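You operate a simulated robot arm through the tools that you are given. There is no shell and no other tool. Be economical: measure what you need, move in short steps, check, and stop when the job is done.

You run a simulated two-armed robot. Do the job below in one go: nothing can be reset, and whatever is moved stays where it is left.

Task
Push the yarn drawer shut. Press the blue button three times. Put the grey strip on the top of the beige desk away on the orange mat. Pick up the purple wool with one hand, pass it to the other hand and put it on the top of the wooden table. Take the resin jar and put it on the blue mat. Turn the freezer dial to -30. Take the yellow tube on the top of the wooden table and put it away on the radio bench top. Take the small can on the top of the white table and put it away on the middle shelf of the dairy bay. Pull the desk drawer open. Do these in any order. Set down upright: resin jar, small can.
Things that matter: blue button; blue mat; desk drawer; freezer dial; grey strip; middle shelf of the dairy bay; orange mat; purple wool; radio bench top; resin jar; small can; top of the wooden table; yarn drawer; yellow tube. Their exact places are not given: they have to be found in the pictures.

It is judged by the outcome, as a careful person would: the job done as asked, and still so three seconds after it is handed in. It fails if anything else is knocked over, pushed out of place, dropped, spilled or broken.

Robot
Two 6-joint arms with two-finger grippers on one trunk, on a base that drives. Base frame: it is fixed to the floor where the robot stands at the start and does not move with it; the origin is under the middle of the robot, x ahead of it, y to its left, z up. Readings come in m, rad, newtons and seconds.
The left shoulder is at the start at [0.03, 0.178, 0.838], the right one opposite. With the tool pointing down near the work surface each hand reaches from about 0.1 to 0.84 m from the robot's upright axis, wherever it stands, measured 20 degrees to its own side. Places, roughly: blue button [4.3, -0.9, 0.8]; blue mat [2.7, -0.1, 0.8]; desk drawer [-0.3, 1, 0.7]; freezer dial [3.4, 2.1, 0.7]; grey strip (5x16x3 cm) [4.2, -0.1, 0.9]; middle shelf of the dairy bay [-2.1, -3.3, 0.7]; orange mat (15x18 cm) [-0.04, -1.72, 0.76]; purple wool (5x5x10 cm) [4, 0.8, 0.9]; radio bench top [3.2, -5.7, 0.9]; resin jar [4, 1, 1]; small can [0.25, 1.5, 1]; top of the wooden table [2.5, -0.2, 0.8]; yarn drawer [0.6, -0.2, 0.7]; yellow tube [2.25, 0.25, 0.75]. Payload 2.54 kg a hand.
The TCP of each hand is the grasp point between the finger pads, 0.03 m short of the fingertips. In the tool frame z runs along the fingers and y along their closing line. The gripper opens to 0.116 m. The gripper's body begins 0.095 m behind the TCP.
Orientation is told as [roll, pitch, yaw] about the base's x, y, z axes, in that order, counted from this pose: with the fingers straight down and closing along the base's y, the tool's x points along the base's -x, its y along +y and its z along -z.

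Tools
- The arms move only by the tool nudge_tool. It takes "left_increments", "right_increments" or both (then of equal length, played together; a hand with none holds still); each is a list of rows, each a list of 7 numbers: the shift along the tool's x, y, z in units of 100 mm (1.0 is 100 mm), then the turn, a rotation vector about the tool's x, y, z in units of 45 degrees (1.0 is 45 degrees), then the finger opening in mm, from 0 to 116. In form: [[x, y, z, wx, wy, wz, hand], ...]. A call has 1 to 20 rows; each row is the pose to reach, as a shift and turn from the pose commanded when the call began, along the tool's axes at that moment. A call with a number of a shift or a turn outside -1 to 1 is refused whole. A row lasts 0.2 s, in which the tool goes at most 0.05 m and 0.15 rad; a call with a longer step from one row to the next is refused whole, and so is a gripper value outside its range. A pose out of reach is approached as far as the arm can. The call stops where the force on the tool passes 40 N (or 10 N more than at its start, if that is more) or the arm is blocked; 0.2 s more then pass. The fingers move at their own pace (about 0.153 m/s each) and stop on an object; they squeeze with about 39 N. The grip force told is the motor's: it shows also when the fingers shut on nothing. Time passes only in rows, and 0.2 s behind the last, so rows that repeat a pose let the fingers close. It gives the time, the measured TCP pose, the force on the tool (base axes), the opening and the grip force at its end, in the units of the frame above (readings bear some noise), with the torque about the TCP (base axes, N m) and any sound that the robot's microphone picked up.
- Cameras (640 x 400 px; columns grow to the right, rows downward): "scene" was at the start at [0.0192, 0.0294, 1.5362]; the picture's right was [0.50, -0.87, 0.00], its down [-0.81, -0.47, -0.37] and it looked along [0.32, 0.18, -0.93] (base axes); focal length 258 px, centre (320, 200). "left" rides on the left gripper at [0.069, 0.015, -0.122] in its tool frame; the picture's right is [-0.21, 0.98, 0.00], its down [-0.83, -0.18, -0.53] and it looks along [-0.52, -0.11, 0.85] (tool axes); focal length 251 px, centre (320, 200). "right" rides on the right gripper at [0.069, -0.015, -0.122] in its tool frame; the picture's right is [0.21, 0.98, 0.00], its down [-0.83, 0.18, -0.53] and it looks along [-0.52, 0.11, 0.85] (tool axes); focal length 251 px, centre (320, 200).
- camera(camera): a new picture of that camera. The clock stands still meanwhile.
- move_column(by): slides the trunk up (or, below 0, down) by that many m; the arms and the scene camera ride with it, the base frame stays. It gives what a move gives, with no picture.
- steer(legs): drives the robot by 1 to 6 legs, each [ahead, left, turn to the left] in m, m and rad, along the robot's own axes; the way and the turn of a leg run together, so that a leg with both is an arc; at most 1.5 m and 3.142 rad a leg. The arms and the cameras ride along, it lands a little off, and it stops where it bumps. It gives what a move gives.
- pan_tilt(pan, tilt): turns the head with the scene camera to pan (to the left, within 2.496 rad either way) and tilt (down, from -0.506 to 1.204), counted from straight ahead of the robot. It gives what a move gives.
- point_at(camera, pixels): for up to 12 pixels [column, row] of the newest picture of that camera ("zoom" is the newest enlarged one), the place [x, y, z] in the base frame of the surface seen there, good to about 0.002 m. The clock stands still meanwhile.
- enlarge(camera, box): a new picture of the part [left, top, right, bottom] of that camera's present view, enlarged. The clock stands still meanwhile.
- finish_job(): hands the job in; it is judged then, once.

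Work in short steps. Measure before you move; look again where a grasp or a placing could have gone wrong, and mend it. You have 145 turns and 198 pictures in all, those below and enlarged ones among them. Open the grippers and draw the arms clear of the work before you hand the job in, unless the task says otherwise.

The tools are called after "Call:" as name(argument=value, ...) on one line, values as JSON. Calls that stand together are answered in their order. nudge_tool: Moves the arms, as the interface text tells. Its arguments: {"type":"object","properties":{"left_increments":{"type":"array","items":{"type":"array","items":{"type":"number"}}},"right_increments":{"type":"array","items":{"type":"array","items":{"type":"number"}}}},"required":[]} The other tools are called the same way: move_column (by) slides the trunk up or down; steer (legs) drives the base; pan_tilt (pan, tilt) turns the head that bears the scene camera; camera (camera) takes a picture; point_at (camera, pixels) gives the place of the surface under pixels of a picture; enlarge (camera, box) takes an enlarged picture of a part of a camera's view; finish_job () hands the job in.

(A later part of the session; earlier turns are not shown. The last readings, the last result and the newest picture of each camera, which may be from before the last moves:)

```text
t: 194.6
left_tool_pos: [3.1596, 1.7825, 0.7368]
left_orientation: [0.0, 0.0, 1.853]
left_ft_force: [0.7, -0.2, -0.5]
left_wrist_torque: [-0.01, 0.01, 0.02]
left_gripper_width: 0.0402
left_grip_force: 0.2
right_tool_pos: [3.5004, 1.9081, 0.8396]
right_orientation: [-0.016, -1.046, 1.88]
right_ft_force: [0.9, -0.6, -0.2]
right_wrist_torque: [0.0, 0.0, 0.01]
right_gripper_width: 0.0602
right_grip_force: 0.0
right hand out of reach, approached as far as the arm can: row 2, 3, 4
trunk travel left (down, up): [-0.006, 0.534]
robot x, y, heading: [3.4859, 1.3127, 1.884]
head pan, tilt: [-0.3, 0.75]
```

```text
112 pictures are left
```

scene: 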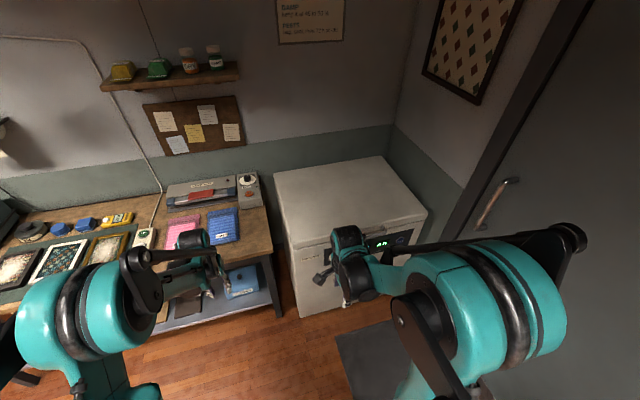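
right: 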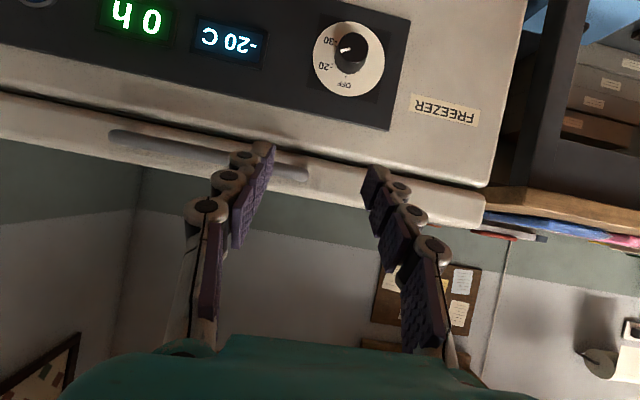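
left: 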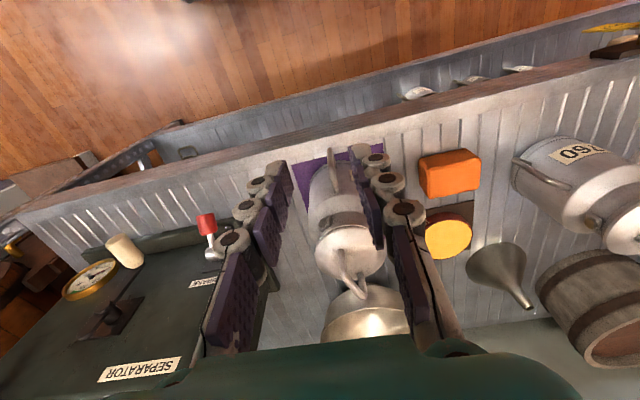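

I need more stretch: drive back 0.145 and left 0.17, then go down and ahead.

Call:
steer(legs=[[0, 0.17, 0], [-0.145, 0, 0]])

Call:
nudge_tool(right_increments=[[-0.1, -0.25, 0.2, 0, 0, 0, 60], [-0.2, -0.5, 0.4, 0, 0, 0, 60], [-0.3, -0.75, 0.6, 0, 0, 0, 60], [-0.4, -1.0, 0.8, 0, 0, 0, 60]])

Call:
nudge_tool(right_increments=[[0.2, -0.1, 0.2, 0, 0, 0, 60], [0.4, -0.2, 0.4, 0, 0, 0, 60], [0.6, -0.3, 0.6, 0, 0, 0, 60], [0.8, -0.4, 0.8, 0, 0, 0, 60]])

Call:
camera(camera="right")

```text
t: 197.0
left_tool_pos: [3.0383, 1.5922, 0.7384]
left_orientation: [-0.001, -0.001, 1.854]
left_ft_force: [0.8, -0.3, 0.0]
left_wrist_torque: [0.02, 0.08, -0.02]
left_gripper_width: 0.0403
left_grip_force: 0.1
right_tool_pos: [3.3785, 1.7166, 0.8404]
right_orientation: [-0.018, -1.045, 1.882]
right_ft_force: [0.3, 0.3, -0.4]
right_wrist_torque: [-0.01, -0.01, 0.02]
right_gripper_width: 0.0602
right_grip_force: 0.0
trunk travel left (down, up): [-0.006, 0.534]
robot x, y, heading: [3.3635, 1.1227, 1.885]
head pan, tilt: [-0.3, 0.75]
```

```text
t: 198.0
left_tool_pos: [3.0372, 1.5922, 0.7379]
left_orientation: [0.0, -0.001, 1.856]
left_ft_force: [-1.0, 0.3, -0.1]
left_wrist_torque: [-0.03, 0.0, 0.01]
left_gripper_width: 0.0401
left_grip_force: 0.1
right_tool_pos: [3.448, 1.8333, 0.8357]
right_orientation: [-0.018, -1.042, 1.885]
right_ft_force: [-0.3, -0.6, -0.3]
right_wrist_torque: [0.01, 0.01, 0.02]
right_gripper_width: 0.06
right_grip_force: 0.0
trunk travel left (down, up): [-0.006, 0.534]
robot x, y, heading: [3.3635, 1.1237, 1.889]
head pan, tilt: [-0.3, 0.75]
```

```text
t: 199.0
left_tool_pos: [3.0371, 1.5921, 0.7384]
left_orientation: [0.0, 0.0, 1.854]
left_ft_force: [0.1, 0.7, 0.1]
left_wrist_torque: [-0.02, -0.01, -0.01]
left_gripper_width: 0.0402
left_grip_force: 0.0
right_tool_pos: [3.4764, 1.8737, 0.7254]
right_orientation: [-0.017, -1.045, 1.885]
right_ft_force: [0.2, -0.4, -1.2]
right_wrist_torque: [0.01, -0.02, 0.04]
right_gripper_width: 0.0599
right_grip_force: 0.1
trunk travel left (down, up): [-0.006, 0.534]
robot x, y, heading: [3.3642, 1.121, 1.887]
head pan, tilt: [-0.3, 0.75]
```

```text
111 pictures are left
```

right: 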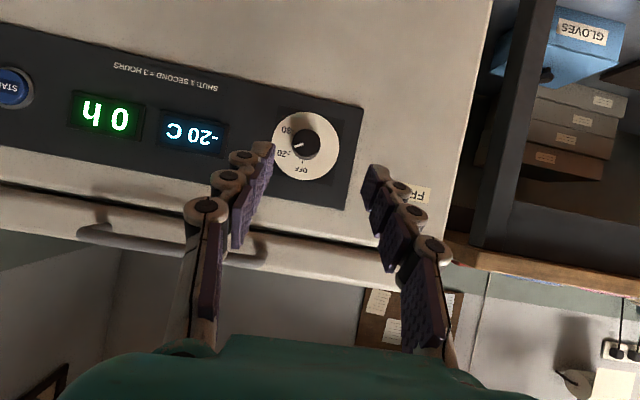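

Now reachable. I pre-turn the hand 30° counter-clockwise about the knob axis and approach partway.

Call:
nudge_tool(right_increments=[[0, -0.01, 0.22, 0.083, 0, -0.144, 60], [-0.02, -0.03, 0.45, 0.166, 0, -0.288, 60], [-0.04, -0.04, 0.67, 0.25, 0, -0.433, 60], [-0.054, -0.055, 0.893, 0.333, 0, -0.577, 60]])

Call:
camera(camera="right")

```text
t: 200.0
left_tool_pos: [3.0371, 1.5922, 0.7382]
left_orientation: [-0.001, 0.0, 1.855]
left_ft_force: [-0.5, 0.5, -0.3]
left_wrist_torque: [-0.01, -0.01, 0.02]
left_gripper_width: 0.0401
left_grip_force: 0.0
right_tool_pos: [3.4603, 1.9503, 0.684]
right_orientation: [-0.866, -0.84, 2.588]
right_ft_force: [-0.8, -0.1, -0.3]
right_wrist_torque: [0.03, -0.02, -0.02]
right_gripper_width: 0.0599
right_grip_force: 0.1
trunk travel left (down, up): [-0.006, 0.534]
robot x, y, heading: [3.3622, 1.1223, 1.879]
head pan, tilt: [-0.3, 0.75]
```

```text
110 pictures are left
```

right: 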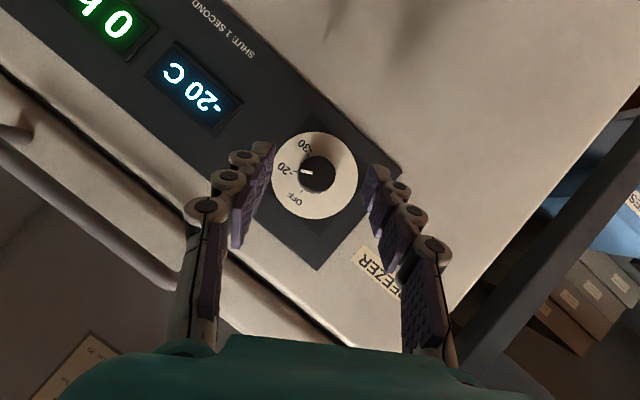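

Knob centred between fingers. I advance the last 93 mm.

Call:
nudge_tool(right_increments=[[-0.15, 0.02, 0.29, 0, 0, 0, 60], [-0.3, 0.035, 0.57, 0, 0, 0, 60], [-0.431, 0.052, 0.824, 0, 0, 0, 60]])

Call:
camera(camera="right")

```text
t: 200.8
left_tool_pos: [3.0383, 1.591, 0.738]
left_orientation: [-0.001, 0.0, 1.854]
left_ft_force: [-0.5, 0.0, 0.0]
left_wrist_torque: [-0.01, 0.02, 0.01]
left_gripper_width: 0.0399
left_grip_force: 0.0
right_tool_pos: [3.4315, 2.0387, 0.6784]
right_orientation: [-0.867, -0.841, 2.586]
right_ft_force: [0.1, -0.3, 0.5]
right_wrist_torque: [-0.02, -0.02, -0.02]
right_gripper_width: 0.0598
right_grip_force: 0.0
trunk travel left (down, up): [-0.006, 0.534]
robot x, y, heading: [3.3652, 1.1168, 1.887]
head pan, tilt: [-0.3, 0.75]
```

```text
109 pictures are left
```

right: 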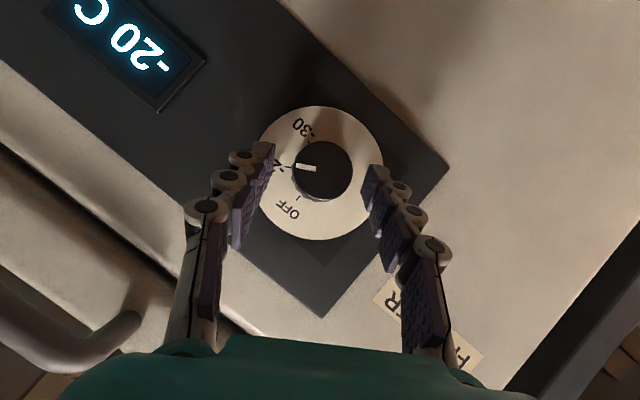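

Aligned. I close on the knob and check the grip.

Call:
nudge_tool(right_increments=[[0, 0, 0, 0, 0, 0, 0], [0, 0, 0, 0, 0, 0, 0], [0, 0, 0, 0, 0, 0, 0]])

Call:
camera(camera="right")

```text
t: 201.6
left_tool_pos: [3.0369, 1.591, 0.7375]
left_orientation: [0.001, 0.0, 1.855]
left_ft_force: [-0.4, -0.2, 0.3]
left_wrist_torque: [0.03, -0.01, 0.03]
left_gripper_width: 0.0398
left_grip_force: 0.2
right_tool_pos: [3.431, 2.038, 0.6798]
right_orientation: [-0.864, -0.842, 2.589]
right_ft_force: [-3.5, -7.0, -3.7]
right_wrist_torque: [-0.27, 0.05, 0.08]
right_gripper_width: 0.0361
right_grip_force: 44.9
trunk travel left (down, up): [-0.006, 0.534]
robot x, y, heading: [3.3616, 1.1234, 1.888]
head pan, tilt: [-0.3, 0.75]
```

```text
108 pictures are left
```

right: 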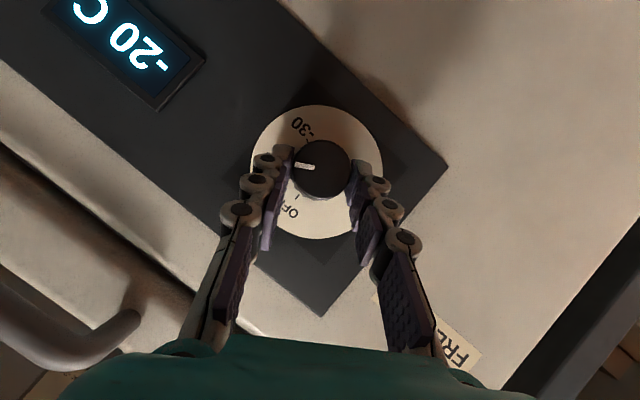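

Knob is gripped (36 mm). I turn 30° clockwise twice.

Call:
nudge_tool(right_increments=[[0.005, -0.013, 0.003, -0.083, 0, 0.144, 0], [0.01, -0.026, 0.006, -0.166, 0, 0.288, 0], [0.014, -0.038, 0.008, -0.25, 0, 0.433, 0], [0.019, -0.051, 0.011, -0.333, 0, 0.577, 0]])

Call:
nudge_tool(right_increments=[[0.005, -0.013, 0.003, -0.083, 0, 0.144, 0], [0.01, -0.026, 0.006, -0.166, 0, 0.288, 0], [0.014, -0.038, 0.008, -0.25, 0, 0.433, 0], [0.019, -0.051, 0.011, -0.333, 0, 0.577, 0]])

Call:
camera(camera="right")

```text
t: 202.6
left_tool_pos: [3.0379, 1.5923, 0.7363]
left_orientation: [0.001, -0.001, 1.855]
left_ft_force: [0.1, -0.3, 0.1]
left_wrist_torque: [-0.01, 0.01, 0.03]
left_gripper_width: 0.0399
left_grip_force: 0.0
right_tool_pos: [3.4354, 2.0395, 0.6795]
right_orientation: [-0.014, -1.045, 1.882]
right_ft_force: [-6.3, 1.5, -1.7]
right_wrist_torque: [-0.3, -0.03, 0.16]
right_gripper_width: 0.0361
right_grip_force: 45.2
trunk travel left (down, up): [-0.006, 0.534]
robot x, y, heading: [3.3684, 1.1215, 1.886]
head pan, tilt: [-0.3, 0.75]
```

```text
t: 203.6
left_tool_pos: [3.0367, 1.5908, 0.738]
left_orientation: [0.0, 0.001, 1.857]
left_ft_force: [0.1, 0.4, 0.0]
left_wrist_torque: [0.02, 0.01, 0.0]
left_gripper_width: 0.0401
left_grip_force: 0.0
right_tool_pos: [3.4423, 2.0425, 0.6789]
right_orientation: [0.845, -0.853, 1.162]
right_ft_force: [-2.7, 7.1, 5.4]
right_wrist_torque: [0.06, 0.05, 0.17]
right_gripper_width: 0.0363
right_grip_force: 45.0
trunk travel left (down, up): [-0.006, 0.534]
robot x, y, heading: [3.3643, 1.1198, 1.886]
head pan, tilt: [-0.3, 0.75]
```

```text
107 pictures are left
```

right: 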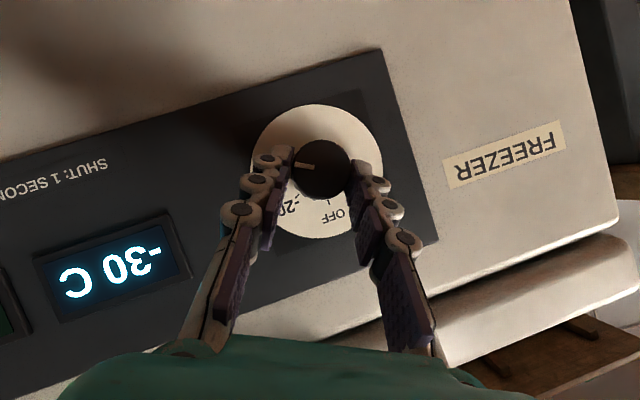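

Display now reads -30 C. I release, back off, and verify.

Call:
nudge_tool(right_increments=[[0, 0, 0, 0, 0, 0, 60], [0, 0, 0, 0, 0, 0, 60], [0.15, 0, -0.26, 0, 0, 0, 60], [0.3, 0, -0.52, 0, 0, 0, 60], [0.5, 0, -0.866, 0, 0, 0, 60]])

Call:
camera(camera="right")

```text
t: 204.8
left_tool_pos: [3.0367, 1.5916, 0.7378]
left_orientation: [0.0, 0.0, 1.855]
left_ft_force: [-0.3, 0.1, 0.5]
left_wrist_torque: [-0.02, -0.02, 0.02]
left_gripper_width: 0.04
left_grip_force: 0.1
right_tool_pos: [3.4712, 1.9457, 0.6782]
right_orientation: [0.844, -0.854, 1.164]
right_ft_force: [-1.1, -1.2, 0.4]
right_wrist_torque: [0.0, -0.02, 0.04]
right_gripper_width: 0.06
right_grip_force: 0.0
trunk travel left (down, up): [-0.006, 0.534]
robot x, y, heading: [3.3656, 1.1184, 1.888]
head pan, tilt: [-0.3, 0.75]
```

```text
106 pictures are left
```

right: 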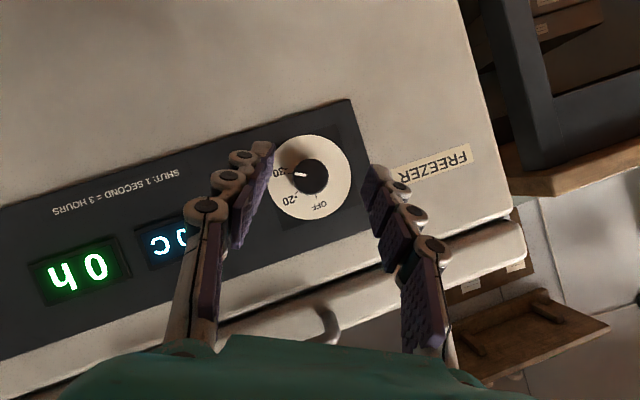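

Dial at -30. I restore the right hand to pointing down, raising the trunk.

Call:
nudge_tool(right_increments=[[0.1, 0, -0.2, 0.083, 0, -0.144, 60], [0.2, 0, -0.4, 0.166, 0, -0.288, 60], [0.3, 0, -0.6, 0.25, 0, -0.433, 60], [0.4, 0, -0.7, 0.333, 0, -0.577, 60]])

Call:
move_column(by=0.3)

Call:
nudge_tool(right_increments=[[0, 0, 0, 0, 0.17, 0, 60], [0, 0, 0, 0, 0.34, 0, 60], [0, 0, 0, 0, 0.51, 0, 60], [0, 0, 0, 0, 0.667, 0, 60]])

Call:
nudge_tool(right_increments=[[0, 0, 0, 0, 0.17, 0, 60], [0, 0, 0, 0, 0.34, 0, 60], [0, 0, 0, 0, 0.51, 0, 60], [0, 0, 0, 0, 0.667, 0, 60]])

Call:
steer(legs=[[0, 0.2, 0], [0, 0, -1.58]])

Call:
pan_tilt(pan=-0.5, tilt=0.7)

Call:
camera(camera="scene")

```text
t: 205.8
left_tool_pos: [3.0376, 1.5922, 0.7383]
left_orientation: [0.001, 0.0, 1.855]
left_ft_force: [-0.2, -0.1, -0.2]
left_wrist_torque: [-0.03, -0.02, 0.01]
left_gripper_width: 0.0402
left_grip_force: 0.0
right_tool_pos: [3.4968, 1.8892, 0.6913]
right_orientation: [-0.022, -1.044, 1.885]
right_ft_force: [0.1, 0.2, 0.2]
right_wrist_torque: [0.0, 0.01, -0.03]
right_gripper_width: 0.0601
right_grip_force: 0.0
right hand out of reach, approached as far as the arm can: row 3, 4
trunk travel left (down, up): [-0.006, 0.534]
robot x, y, heading: [3.3661, 1.1264, 1.881]
head pan, tilt: [-0.3, 0.75]
```

```text
t: 208.8
left_tool_pos: [3.0381, 1.5916, 1.0376]
left_orientation: [0.0, -0.001, 1.856]
left_ft_force: [-0.4, 0.2, -0.3]
left_wrist_torque: [-0.01, -0.02, -0.02]
left_gripper_width: 0.04
left_grip_force: 0.1
right_tool_pos: [3.4967, 1.8899, 0.9905]
right_orientation: [-0.016, -1.045, 1.883]
right_ft_force: [-0.2, 0.6, 0.4]
right_wrist_torque: [0.0, 0.01, -0.02]
right_gripper_width: 0.06
right_grip_force: 0.1
trunk travel left (down, up): [-0.306, 0.234]
robot x, y, heading: [3.3653, 1.1268, 1.885]
head pan, tilt: [-0.3, 0.75]
```

```text
t: 209.8
left_tool_pos: [3.0375, 1.5927, 1.0374]
left_orientation: [-0.001, 0.001, 1.855]
left_ft_force: [-0.3, -0.9, -0.3]
left_wrist_torque: [0.0, 0.0, 0.03]
left_gripper_width: 0.0402
left_grip_force: 0.0
right_tool_pos: [3.497, 1.89, 0.9913]
right_orientation: [-0.009, -0.518, 1.871]
right_ft_force: [0.1, -0.3, -1.0]
right_wrist_torque: [-0.06, 0.02, 0.02]
right_gripper_width: 0.0601
right_grip_force: 0.2
trunk travel left (down, up): [-0.306, 0.234]
robot x, y, heading: [3.3657, 1.1251, 1.886]
head pan, tilt: [-0.3, 0.75]
```

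```text
t: 210.8
left_tool_pos: [3.0379, 1.5929, 1.037]
left_orientation: [0.0, -0.001, 1.856]
left_ft_force: [-0.3, 0.8, -0.5]
left_wrist_torque: [-0.03, 0.02, -0.01]
left_gripper_width: 0.04
left_grip_force: 0.1
right_tool_pos: [3.4968, 1.8904, 0.9898]
right_orientation: [-0.009, 0.006, 1.869]
right_ft_force: [0.1, -0.3, -0.7]
right_wrist_torque: [-0.02, -0.03, -0.01]
right_gripper_width: 0.0599
right_grip_force: 0.0
trunk travel left (down, up): [-0.306, 0.234]
robot x, y, heading: [3.3686, 1.1255, 1.88]
head pan, tilt: [-0.3, 0.75]
```

```text
t: 216.3
left_tool_pos: [3.6507, 1.3815, 1.0375]
left_orientation: [-0.001, 0.0, 0.272]
left_ft_force: [0.0, -0.5, -0.1]
left_wrist_torque: [-0.02, -0.05, 0.02]
left_gripper_width: 0.04
left_grip_force: 0.1
right_tool_pos: [3.942, 0.9191, 0.9908]
right_orientation: [-0.01, 0.003, 0.283]
right_ft_force: [-0.3, 0.0, 1.0]
right_wrist_torque: [0.0, -0.02, 0.0]
right_gripper_width: 0.0599
right_grip_force: 0.0
trunk travel left (down, up): [-0.306, 0.234]
robot x, y, heading: [3.1797, 1.0631, 0.302]
head pan, tilt: [-0.3, 0.75]
```

```text
t: 217.0
left_tool_pos: [3.6503, 1.382, 1.0382]
left_orientation: [0.0, 0.001, 0.271]
left_ft_force: [0.1, 0.9, 0.2]
left_wrist_torque: [0.03, 0.0, -0.01]
left_gripper_width: 0.04
left_grip_force: 0.3
right_tool_pos: [3.9432, 0.9185, 0.9905]
right_orientation: [-0.008, 0.004, 0.282]
right_ft_force: [0.1, -0.4, -0.7]
right_wrist_torque: [-0.02, 0.01, 0.02]
right_gripper_width: 0.0602
right_grip_force: 0.0
trunk travel left (down, up): [-0.306, 0.234]
robot x, y, heading: [3.1799, 1.058, 0.302]
head pan, tilt: [-0.499, 0.7]
```

```text
105 pictures are left
```

scene: 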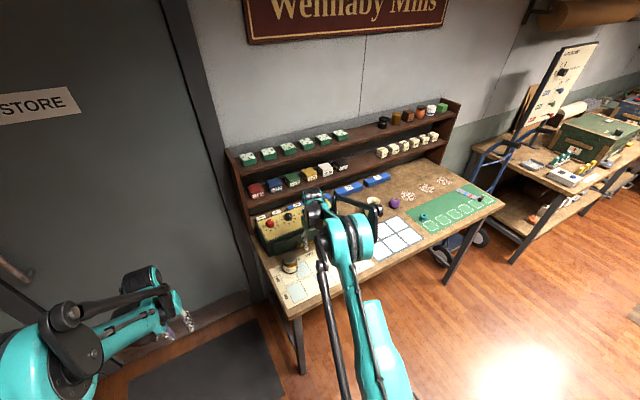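

The right hand is now above the desk near the wool; I check nothing was touched.

Call:
camera(camera="right")

Call:
enlarge(camera="scene", box=[220, 100, 500, 310])

```text
104 pictures are left
```

right: 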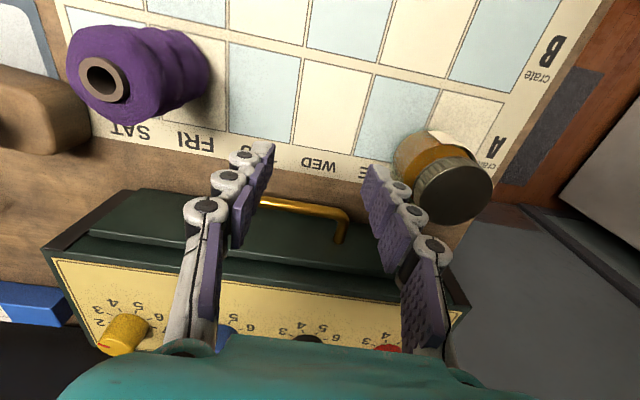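

```text
1.90 times, centred on (360, 205) of scene
```

zoom: 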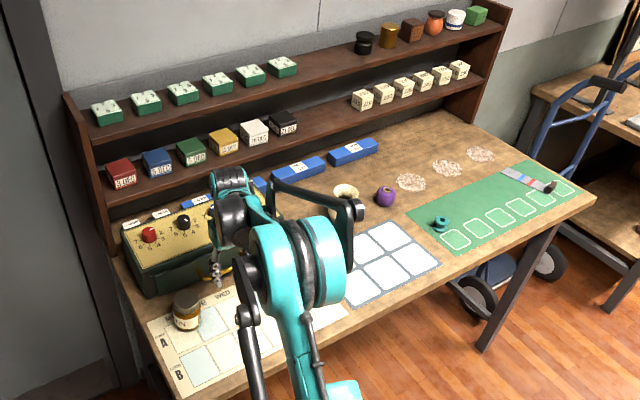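

All standing. I measure the jar (447,180) and wool (140,75).

Call:
point_at(camera="right", pixels=[[455, 190], [440, 160], [400, 165], [480, 190], [420, 195], [100, 80], [150, 60], [75, 80], [180, 110], [205, 70], [340, 230]])

Call:
move_column(by=0.1)

Call:
camera(camera="right")

```text
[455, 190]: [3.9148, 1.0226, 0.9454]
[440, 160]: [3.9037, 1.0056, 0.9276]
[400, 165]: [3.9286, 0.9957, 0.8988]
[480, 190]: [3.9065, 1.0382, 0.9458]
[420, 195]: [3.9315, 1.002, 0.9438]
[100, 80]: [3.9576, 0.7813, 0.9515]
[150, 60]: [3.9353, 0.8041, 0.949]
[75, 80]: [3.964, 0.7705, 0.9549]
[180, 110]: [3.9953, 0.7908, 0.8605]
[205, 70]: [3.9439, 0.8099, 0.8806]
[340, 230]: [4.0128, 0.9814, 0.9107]
```

```text
t: 218.3
left_tool_pos: [3.6498, 1.3827, 1.1366]
left_orientation: [0.001, -0.001, 0.271]
left_ft_force: [-0.1, 0.1, -0.3]
left_wrist_torque: [-0.01, -0.02, -0.02]
left_gripper_width: 0.0401
left_grip_force: 0.0
right_tool_pos: [3.942, 0.918, 1.0912]
right_orientation: [-0.008, 0.006, 0.283]
right_ft_force: [0.1, -0.3, -0.6]
right_wrist_torque: [0.03, -0.02, -0.04]
right_gripper_width: 0.0597
right_grip_force: 0.2
trunk travel left (down, up): [-0.406, 0.134]
robot x, y, heading: [3.1746, 1.0641, 0.296]
head pan, tilt: [-0.499, 0.7]
```

```text
102 pictures are left
```

right: 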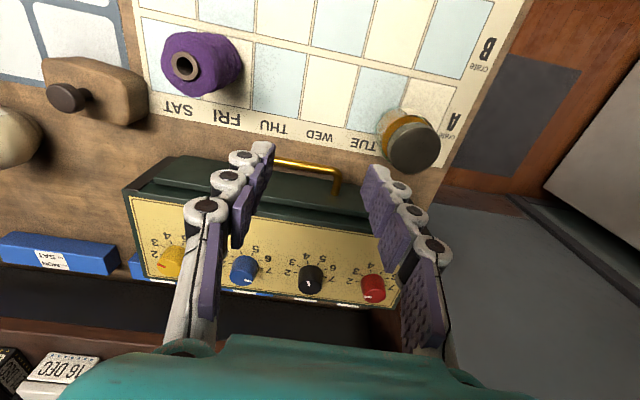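

I measure wool top (185,65) and jar lid (412,147) from this clearer view.

Call:
point_at(camera="right", pixels=[[172, 62], [200, 62], [185, 48], [185, 82], [163, 62], [412, 147], [388, 147], [437, 147], [412, 125], [412, 170], [395, 118], [225, 95]])

Call:
enlarge(camera="right", box=[360, 90, 460, 190])

Call:
enlarge(camera="right", box=[140, 10, 260, 120])

```text
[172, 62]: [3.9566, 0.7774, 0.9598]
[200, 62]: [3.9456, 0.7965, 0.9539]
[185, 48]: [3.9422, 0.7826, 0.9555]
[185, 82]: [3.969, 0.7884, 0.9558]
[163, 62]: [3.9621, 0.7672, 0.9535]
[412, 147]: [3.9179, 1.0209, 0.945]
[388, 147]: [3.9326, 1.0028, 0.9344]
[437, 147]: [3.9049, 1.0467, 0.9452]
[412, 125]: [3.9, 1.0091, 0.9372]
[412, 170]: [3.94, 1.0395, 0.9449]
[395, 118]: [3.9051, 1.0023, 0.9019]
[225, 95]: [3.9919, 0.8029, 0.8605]
```

```text
4.00 times, centred on (410, 140) of right
```

zoom: 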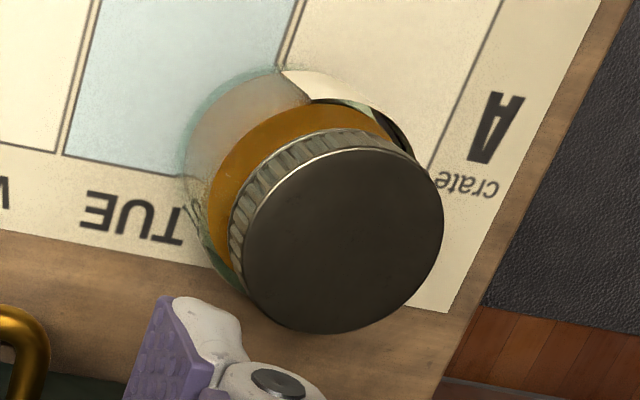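

```text
3.64 times, centred on (200, 65) of right
```

zoom: 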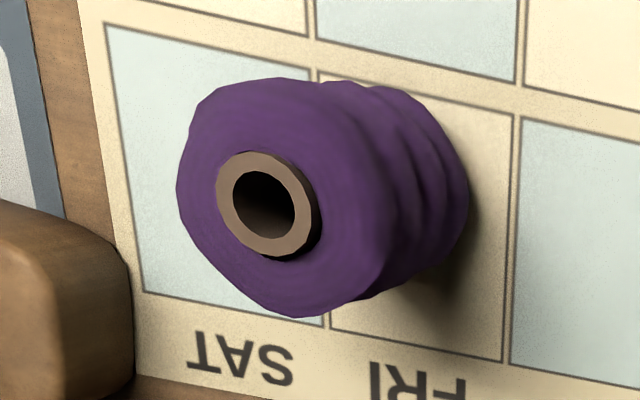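

Wool top centre ≈ (3.953,0.786,0.9555); jar lid centre ≈ (3.919,1.024,0.945). I bring the right hand over the wool, turned to close front-to-back.

Call:
nudge_tool(right_increments=[[0.02, -0.11, 0, 0, 0, -0.17, 80], [0.04, -0.22, 0, 0, 0, -0.34, 80], [0.06, -0.33, 0, 0, 0, -0.51, 80], [0.08, -0.44, 0, 0, 0, -0.68, 80], [0.1, -0.55, 0, 0, 0, -0.85, 80], [0.13, -0.65, 0, 0, 0, -1.0, 80]])

Call:
nudge_tool(right_increments=[[0.09, -0.06, 0, 0, 0, -0.17, 80], [0.18, -0.12, 0, 0, 0, -0.34, 80], [0.27, -0.18, 0, 0, 0, -0.51, 80], [0.36, -0.24, 0, 0, 0, -0.68, 80], [0.45, -0.3, 0, 0, 0, -0.85, 80], [0.55, -0.366, 0, 0, 0, -1.0, 80]])

Call:
camera(camera="right")

```text
t: 219.7
left_tool_pos: [3.6504, 1.3815, 1.1383]
left_orientation: [0.001, 0.001, 0.271]
left_ft_force: [0.7, -0.5, 0.1]
left_wrist_torque: [0.01, 0.01, 0.0]
left_gripper_width: 0.04
left_grip_force: 0.1
right_tool_pos: [3.9465, 0.8511, 1.0912]
right_orientation: [-0.003, 0.008, 1.072]
right_ft_force: [-0.2, 0.6, 0.0]
right_wrist_torque: [0.06, 0.01, -0.01]
right_gripper_width: 0.08
right_grip_force: 0.1
trunk travel left (down, up): [-0.406, 0.134]
robot x, y, heading: [3.1752, 1.0603, 0.3]
head pan, tilt: [-0.499, 0.7]
```

```text
t: 221.1
left_tool_pos: [3.6501, 1.3812, 1.1373]
left_orientation: [0.0, 0.0, 0.271]
left_ft_force: [0.1, -1.5, 0.5]
left_wrist_torque: [-0.01, -0.01, -0.02]
left_gripper_width: 0.0398
left_grip_force: 0.0
right_tool_pos: [3.9535, 0.7866, 1.0924]
right_orientation: [0.003, 0.011, 1.855]
right_ft_force: [0.1, 0.1, -1.1]
right_wrist_torque: [-0.03, 0.02, -0.01]
right_gripper_width: 0.0798
right_grip_force: 0.1
trunk travel left (down, up): [-0.406, 0.134]
robot x, y, heading: [3.1766, 1.0589, 0.297]
head pan, tilt: [-0.499, 0.7]
```

```text
99 pictures are left
```

right: 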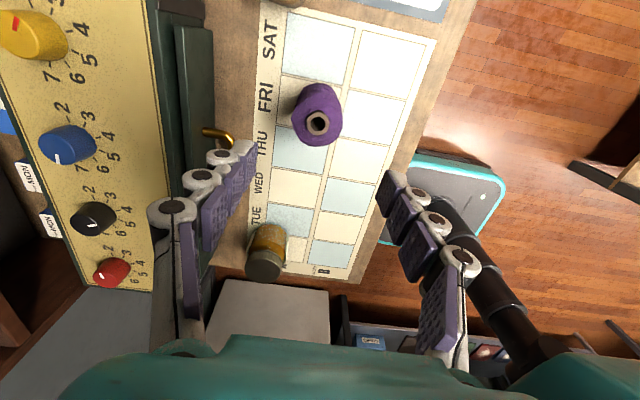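

Wool is centred. I narrow the opening to 66 mm and descend to z 0.94.

Call:
nudge_tool(right_increments=[[0, 0, 0.25, 0, 0, 0, 66], [0, 0, 0.5, 0, 0, 0, 66], [0, 0, 0.75, 0, 0, 0, 66]])

Call:
camera(camera="right")

```text
t: 221.9
left_tool_pos: [3.6512, 1.3808, 1.1383]
left_orientation: [0.001, -0.001, 0.27]
left_ft_force: [-0.3, -0.1, -0.1]
left_wrist_torque: [0.0, -0.03, -0.01]
left_gripper_width: 0.0402
left_grip_force: 0.1
right_tool_pos: [3.952, 0.7868, 1.0184]
right_orientation: [0.004, 0.008, 1.855]
right_ft_force: [0.0, 0.2, 0.5]
right_wrist_torque: [-0.03, 0.03, -0.01]
right_gripper_width: 0.0661
right_grip_force: 0.0
trunk travel left (down, up): [-0.406, 0.134]
robot x, y, heading: [3.1781, 1.0604, 0.303]
head pan, tilt: [-0.499, 0.7]
```

```text
98 pictures are left
```

right: 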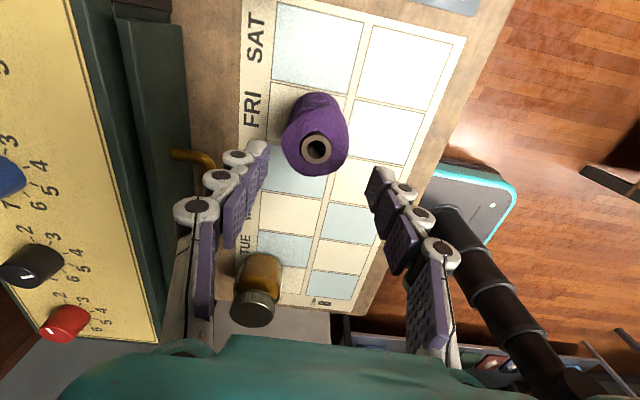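

Clear. Descend the rest, close, and lift.

Call:
nudge_tool(right_increments=[[0, 0, 0.25, 0, 0, 0, 66], [0, 0, 0.5, 0, 0, 0, 66], [0, 0, 0.78, 0, 0, 0, 66], [0, 0, 0.78, 0, 0, 0, 0], [0, 0, 0.78, 0, 0, 0, 0], [0, 0, 0.78, 0, 0, 0, 0], [0, 0, 0.5, 0, 0, 0, 0], [0, 0, 0.2, 0, 0, 0, 0], [0, 0, -0.2, 0, 0, 0, 0], [0, 0, -0.6, 0, 0, 0, 0]])

Call:
camera(camera="right")

```text
t: 224.1
left_tool_pos: [3.6494, 1.3824, 1.1374]
left_orientation: [-0.001, 0.0, 0.268]
left_ft_force: [-0.7, 0.2, 0.5]
left_wrist_torque: [-0.02, -0.01, 0.03]
left_gripper_width: 0.0399
left_grip_force: 0.0
right_tool_pos: [3.9535, 0.7886, 1.0765]
right_orientation: [0.004, 0.009, 1.854]
right_ft_force: [0.5, -0.3, -0.5]
right_wrist_torque: [-0.06, -0.01, -0.02]
right_gripper_width: 0.0438
right_grip_force: 39.0
right hand out of reach, approached as far as the arm can: row 3, 4, 5, 6
trunk travel left (down, up): [-0.406, 0.134]
robot x, y, heading: [3.1778, 1.0613, 0.295]
head pan, tilt: [-0.499, 0.7]
```

```text
97 pictures are left
```

right: 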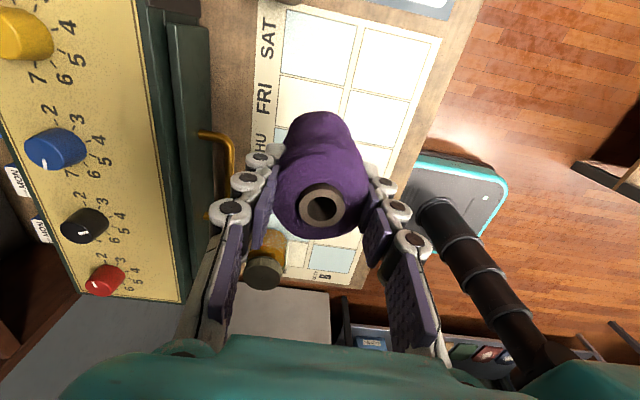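

Wool is held (44 mm). I back off slightly, bring the right hand toward the middle, and turn the left hand so its fingers point right/down for the hand-over.

Call:
steer(legs=[[-0.12, 0, 0]])

Call:
nudge_tool(left_increments=[[0, 0, 0, 0, 0, 0.17, 60], [0, 0, 0, 0, 0, 0.34, 70], [0, 0, 0, 0, 0, 0.51, 70], [0, 0, 0, 0, 0, 0.68, 70], [0, 0, 0, 0, 0, 0.85, 70], [0, 0, 0, 0, 0, 1.0, 70]], right_increments=[[-0.17, 0.17, 0, 0, 0, 0, 0], [-0.34, 0.34, 0, 0, 0, 0, 0], [-0.51, 0.51, 0, 0, 0, 0, 0], [-0.68, 0.68, 0, 0, 0, 0, 0], [-0.85, 0.85, 0, 0, 0, 0, 0], [-1.0, 1.0, 0, 0, 0, 0, 0]])

Call:
nudge_tool(left_increments=[[0, 0, 0, 0, 0, 0.17, 70], [0, 0, 0, 0, 0, 0.34, 70], [0, 0, 0, 0, 0, 0.51, 70], [0, 0, 0, 0, 0, 0.68, 70], [0, 0, 0, 0, 0, 0.85, 70], [0, 0, 0, 0, 0, 1.0, 70]], right_increments=[[-0.17, 0, 0, 0, 0, 0, 0], [-0.34, 0, 0, 0, 0, 0, 0], [-0.51, 0, 0, 0, 0, 0, 0], [-0.68, 0, 0, 0, 0, 0, 0], [-0.85, 0, 0, 0, 0, 0, 0], [-1.0, 0, 0, 0, 0, 0, 0]])

Call:
nudge_tool(left_increments=[[0, 0, 0, 0, -0.17, 0, 70], [0, 0, 0, 0, -0.34, 0, 70], [0, 0, 0, 0, -0.51, 0, 70], [0, 0, 0, 0, -0.667, 0, 70]])

Call:
nudge_tool(left_increments=[[0, 0, 0, 0, -0.17, 0, 70], [0, 0, 0, 0, -0.34, 0, 70], [0, 0, 0, 0, -0.51, 0, 70], [0, 0, 0, 0, -0.667, 0, 70]])

Call:
pan_tilt(pan=-0.1, tilt=0.8)

Call:
camera(camera="scene")

Call:
camera(camera="left")

```text
t: 225.4
left_tool_pos: [3.5343, 1.3469, 1.1383]
left_orientation: [0.002, 0.001, 0.272]
left_ft_force: [0.9, -1.0, 0.6]
left_wrist_torque: [0.0, -0.01, -0.01]
left_gripper_width: 0.0402
left_grip_force: 0.0
right_tool_pos: [3.839, 0.7528, 1.0762]
right_orientation: [0.006, 0.008, 1.853]
right_ft_force: [0.4, 0.4, -0.2]
right_wrist_torque: [0.02, -0.02, 0.01]
right_gripper_width: 0.044
right_grip_force: 39.1
trunk travel left (down, up): [-0.406, 0.134]
robot x, y, heading: [3.0606, 1.0253, 0.297]
head pan, tilt: [-0.499, 0.7]
```

```text
t: 226.8
left_tool_pos: [3.5343, 1.3472, 1.1382]
left_orientation: [0.002, -0.001, -0.516]
left_ft_force: [0.4, -0.3, 0.2]
left_wrist_torque: [0.0, -0.02, -0.02]
left_gripper_width: 0.0701
left_grip_force: 0.0
right_tool_pos: [3.7151, 0.8219, 1.0769]
right_orientation: [0.003, 0.009, 1.855]
right_ft_force: [1.4, 0.1, 0.2]
right_wrist_torque: [-0.02, -0.01, -0.01]
right_gripper_width: 0.0438
right_grip_force: 39.0
trunk travel left (down, up): [-0.406, 0.134]
robot x, y, heading: [3.0586, 1.0255, 0.298]
head pan, tilt: [-0.499, 0.7]
```

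```text
t: 228.2
left_tool_pos: [3.5345, 1.3466, 1.1389]
left_orientation: [0.0, 0.0, -1.302]
left_ft_force: [0.6, 0.8, 0.4]
left_wrist_torque: [0.01, 0.01, -0.06]
left_gripper_width: 0.0702
left_grip_force: 0.0
right_tool_pos: [3.6866, 0.917, 1.075]
right_orientation: [0.003, 0.008, 1.857]
right_ft_force: [0.7, 0.9, 0.0]
right_wrist_torque: [-0.03, 0.02, -0.01]
right_gripper_width: 0.0433
right_grip_force: 38.8
trunk travel left (down, up): [-0.406, 0.134]
robot x, y, heading: [3.0607, 1.027, 0.302]
head pan, tilt: [-0.499, 0.7]
```

```text
t: 229.2
left_tool_pos: [3.5351, 1.3472, 1.1382]
left_orientation: [0.001, -0.524, -1.3]
left_ft_force: [-0.6, 0.0, -0.6]
left_wrist_torque: [-0.02, -0.02, -0.04]
left_gripper_width: 0.0698
left_grip_force: 0.0
right_tool_pos: [3.6868, 0.9167, 1.0757]
right_orientation: [0.004, 0.008, 1.855]
right_ft_force: [0.2, 0.0, 0.1]
right_wrist_torque: [-0.02, 0.0, 0.0]
right_gripper_width: 0.0437
right_grip_force: 38.4
trunk travel left (down, up): [-0.406, 0.134]
robot x, y, heading: [3.06, 1.0286, 0.303]
head pan, tilt: [-0.499, 0.7]
```

```text
t: 230.2
left_tool_pos: [3.5356, 1.3481, 1.136]
left_orientation: [0.0, -1.05, -1.298]
left_ft_force: [0.2, 0.2, 0.0]
left_wrist_torque: [-0.01, -0.01, -0.02]
left_gripper_width: 0.07
left_grip_force: 0.0
right_tool_pos: [3.6874, 0.9174, 1.0748]
right_orientation: [0.004, 0.009, 1.856]
right_ft_force: [-1.2, -0.2, 0.0]
right_wrist_torque: [0.0, 0.01, 0.03]
right_gripper_width: 0.0436
right_grip_force: 38.3
trunk travel left (down, up): [-0.406, 0.134]
robot x, y, heading: [3.0611, 1.0253, 0.301]
head pan, tilt: [-0.499, 0.7]
```

```text
t: 231.1
left_tool_pos: [3.5354, 1.3473, 1.1368]
left_orientation: [0.002, -1.046, -1.303]
left_ft_force: [0.0, -0.9, -0.4]
left_wrist_torque: [0.01, 0.02, 0.02]
left_gripper_width: 0.0697
left_grip_force: 0.1
right_tool_pos: [3.6872, 0.9162, 1.0757]
right_orientation: [0.003, 0.009, 1.856]
right_ft_force: [-0.1, 0.7, -0.3]
right_wrist_torque: [0.02, -0.02, -0.02]
right_gripper_width: 0.0433
right_grip_force: 38.8
trunk travel left (down, up): [-0.406, 0.134]
robot x, y, heading: [3.0584, 1.0278, 0.302]
head pan, tilt: [-0.099, 0.799]
```

```text
96 pictures are left
```

scene: 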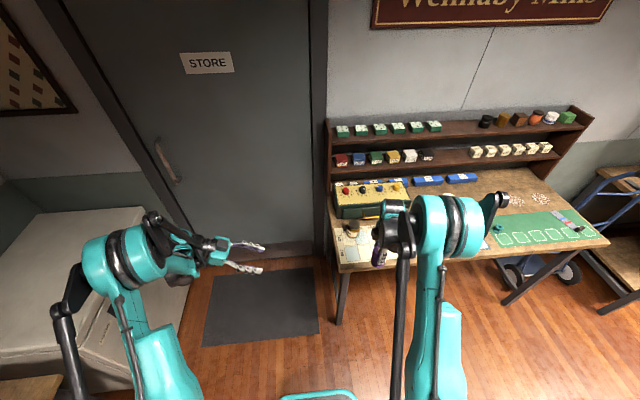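

```text
95 pictures are left
```

left: 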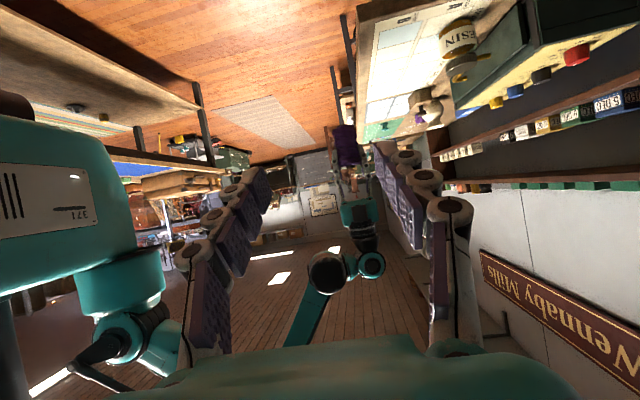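

Left hand points right/down as wanted. I bring both hands together to an 8 cm stand-off.

Call:
nudge_tool(left_increments=[[-0.04, 0.06, 0.2, 0, 0, 0, 70], [-0.08, 0.12, 0.4, 0, 0, 0, 70], [-0.12, 0.18, 0.6, 0, 0, 0, 70], [-0.17, 0.24, 0.8, 0, 0, 0, 70], [-0.21, 0.29, 1.0, 0, 0, 0, 70]], right_increments=[[-0.2, 0, 0, 0, 0, 0, 0], [-0.4, 0, 0, 0, 0, 0, 0], [-0.6, 0, 0, 0, 0, 0, 0], [-0.8, 0, 0, 0, 0, 0, 0], [-1.0, 0, 0, 0, 0, 0, 0]])

Call:
nudge_tool(left_increments=[[0, 0, 0.2, 0, 0, 0, 70], [0, 0, 0.4, 0, 0, 0, 70], [0, 0, 0.6, 0, 0, 0, 70], [0, 0, 0.8, 0, 0, 0, 70], [0, 0, 1.0, 0, 0, 0, 70]], right_increments=[[-0.2, 0, 0, 0, 0, 0, 0], [-0.4, 0, 0, 0, 0, 0, 0], [-0.6, 0, 0, 0, 0, 0, 0], [-0.8, 0, 0, 0, 0, 0, 0], [-1.0, 0, 0, 0, 0, 0, 0]])

Call:
camera(camera="left")

Call:
enlarge(camera="scene", box=[220, 180, 440, 330])

```text
t: 232.2
left_tool_pos: [3.5884, 1.2609, 1.1061]
left_orientation: [0.0, -1.047, -1.299]
left_ft_force: [0.0, -0.1, 1.1]
left_wrist_torque: [0.04, 0.0, -0.01]
left_gripper_width: 0.0699
left_grip_force: 0.0
right_tool_pos: [3.6588, 1.0127, 1.0748]
right_orientation: [0.006, 0.009, 1.857]
right_ft_force: [0.3, 0.1, 0.3]
right_wrist_torque: [0.02, -0.04, 0.03]
right_gripper_width: 0.0433
right_grip_force: 39.1
trunk travel left (down, up): [-0.406, 0.134]
robot x, y, heading: [3.063, 1.0252, 0.302]
head pan, tilt: [-0.099, 0.799]
```

```text
t: 233.4
left_tool_pos: [3.611, 1.1779, 1.0562]
left_orientation: [-0.001, -1.047, -1.299]
left_ft_force: [0.0, -0.1, 0.2]
left_wrist_torque: [-0.02, 0.02, 0.0]
left_gripper_width: 0.0698
left_grip_force: 0.0
right_tool_pos: [3.6306, 1.1103, 1.0742]
right_orientation: [0.006, 0.009, 1.855]
right_ft_force: [0.1, -0.5, -0.6]
right_wrist_torque: [0.03, 0.0, 0.01]
right_gripper_width: 0.0429
right_grip_force: 38.7
trunk travel left (down, up): [-0.406, 0.134]
robot x, y, heading: [3.0593, 1.0277, 0.303]
head pan, tilt: [-0.099, 0.799]
```

```text
94 pictures are left
```

left: 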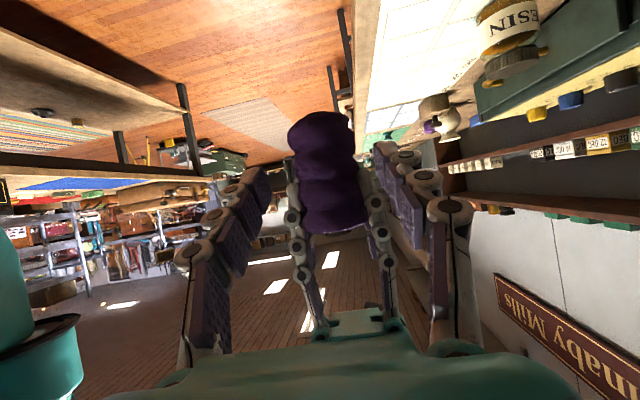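

```text
2.67 times, centred on (330, 255) of scene
```

zoom: 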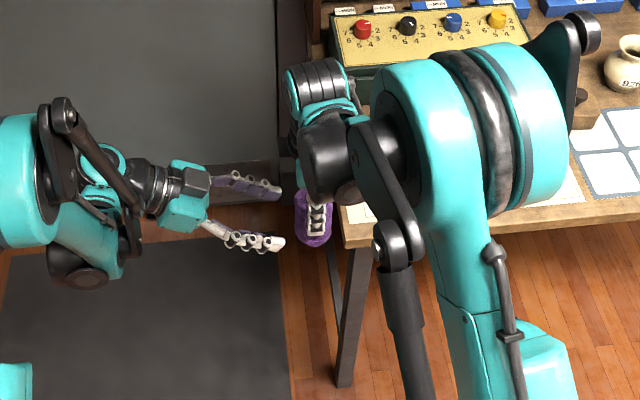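

Wool is in line between the left fingers. I check its lower end with a measurement before closing in.

Call:
point_at(camera="left", pixels=[[322, 120], [325, 150], [325, 180], [325, 215]])

```text
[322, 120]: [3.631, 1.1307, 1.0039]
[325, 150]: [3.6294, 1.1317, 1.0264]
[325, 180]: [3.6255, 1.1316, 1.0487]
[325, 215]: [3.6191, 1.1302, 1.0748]
```

Exposed lower part z 0.998–1.044. I advance the left hand to (3.630,1.110,1.012) and close.

Call:
nudge_tool(left_increments=[[0.01, 0, 0.25, 0, 0, 0, 70], [0.02, 0, 0.5, 0, 0, 0, 70], [0.028, 0, 0.7, 0, 0, 0, 70], [0.028, 0, 0.832, 0, 0, 0, 70], [0.028, 0, 0.832, 0, 0, 0, 0], [0.028, 0, 0.832, 0, 0, 0, 0], [0.028, 0, 0.832, 0, 0, 0, 0]])

Call:
camera(camera="left")

```text
t: 235.1
left_tool_pos: [3.6299, 1.1093, 1.0132]
left_orientation: [0.002, -1.047, -1.3]
left_ft_force: [-1.6, 1.7, 3.7]
left_wrist_torque: [-0.08, -0.02, 0.03]
left_gripper_width: 0.0415
left_grip_force: 39.1
right_tool_pos: [3.6308, 1.109, 1.0756]
right_orientation: [0.004, 0.009, 1.856]
right_ft_force: [3.0, -1.6, -3.7]
right_wrist_torque: [-0.03, -0.15, -0.09]
right_gripper_width: 0.0428
right_grip_force: 38.4
trunk travel left (down, up): [-0.406, 0.134]
robot x, y, heading: [3.0584, 1.0248, 0.3]
head pan, tilt: [-0.099, 0.799]
```

```text
92 pictures are left
```

left: 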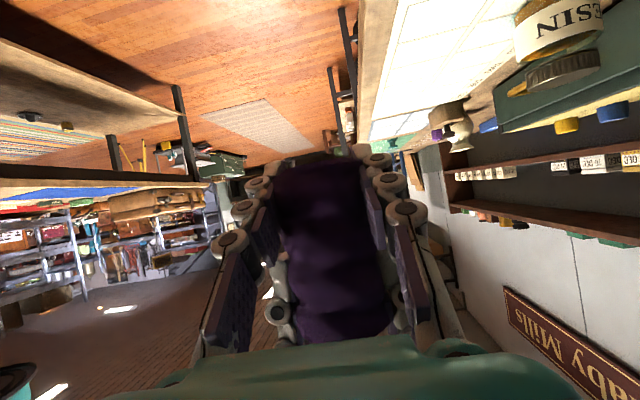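

Both hands hold it (41.5 and 42.8 mm). I open the right hand and lift it clear.

Call:
nudge_tool(right_increments=[[0, 0, 0, 0, 0, 0, 66], [0, 0, 0, 0, 0, 0, 66], [0, 0, -0.3, 0, 0, 0, 66], [0, 0, -0.6, 0, 0, 0, 66], [0, 0, -0.9, 0, 0, 0, 66]])

Call:
nudge_tool(right_increments=[[0.3, 0, 0, 0, 0, 0, 66], [0.6, 0, 0, 0, 0, 0, 66], [1.0, 0, 0, 0, 0, 0, 66]])

Call:
nudge_tool(right_increments=[[0.3, 0, 0, 0, 0, 0, 66], [0.6, 0, 0, 0, 0, 0, 66], [1.0, 0, 0, 0, 0, 0, 66]])

Call:
camera(camera="scene")

Call:
camera(camera="left")

```text
t: 236.2
left_tool_pos: [3.6295, 1.1086, 1.0122]
left_orientation: [0.002, -1.048, -1.301]
left_ft_force: [0.1, 0.1, -0.3]
left_wrist_torque: [0.01, -0.01, 0.01]
left_gripper_width: 0.0416
left_grip_force: 38.8
right_tool_pos: [3.6292, 1.1079, 1.1637]
right_orientation: [0.003, 0.008, 1.856]
right_ft_force: [0.2, 0.0, 0.8]
right_wrist_torque: [0.0, -0.04, 0.02]
right_gripper_width: 0.0658
right_grip_force: 0.1
trunk travel left (down, up): [-0.406, 0.134]
robot x, y, heading: [3.0583, 1.025, 0.301]
head pan, tilt: [-0.099, 0.799]
```

```text
t: 237.1
left_tool_pos: [3.6313, 1.1089, 1.0124]
left_orientation: [0.001, -1.045, -1.299]
left_ft_force: [0.0, -0.2, -0.1]
left_wrist_torque: [-0.01, -0.01, 0.0]
left_gripper_width: 0.0413
left_grip_force: 39.3
right_tool_pos: [3.6599, 1.0125, 1.1656]
right_orientation: [0.004, 0.007, 1.855]
right_ft_force: [0.3, 0.2, -0.6]
right_wrist_torque: [0.01, -0.03, 0.02]
right_gripper_width: 0.0661
right_grip_force: 0.2
trunk travel left (down, up): [-0.406, 0.134]
robot x, y, heading: [3.0618, 1.0246, 0.3]
head pan, tilt: [-0.099, 0.799]
```

```text
t: 237.8
left_tool_pos: [3.6321, 1.1092, 1.0122]
left_orientation: [0.0, -1.044, -1.299]
left_ft_force: [0.5, -1.2, -0.7]
left_wrist_torque: [0.04, 0.03, -0.02]
left_gripper_width: 0.0414
left_grip_force: 39.0
right_tool_pos: [3.6903, 0.9168, 1.1655]
right_orientation: [0.004, 0.008, 1.856]
right_ft_force: [0.4, -0.2, -0.6]
right_wrist_torque: [-0.01, 0.05, -0.01]
right_gripper_width: 0.0662
right_grip_force: 0.0
trunk travel left (down, up): [-0.406, 0.134]
robot x, y, heading: [3.0624, 1.0275, 0.3]
head pan, tilt: [-0.099, 0.799]
```

```text
91 pictures are left
```

scene: 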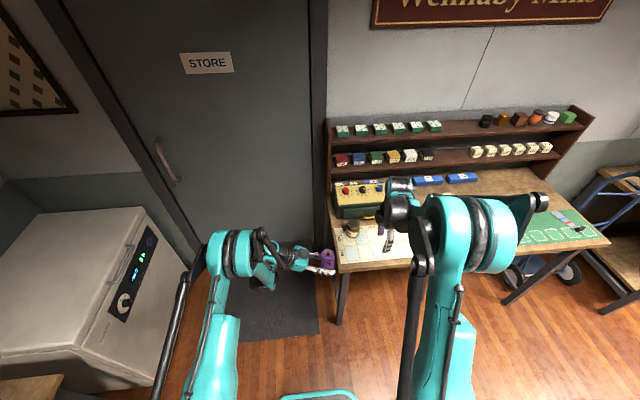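

```text
90 pictures are left
```

left: 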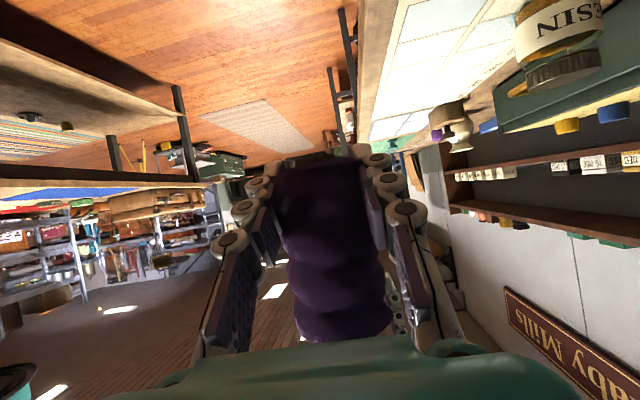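

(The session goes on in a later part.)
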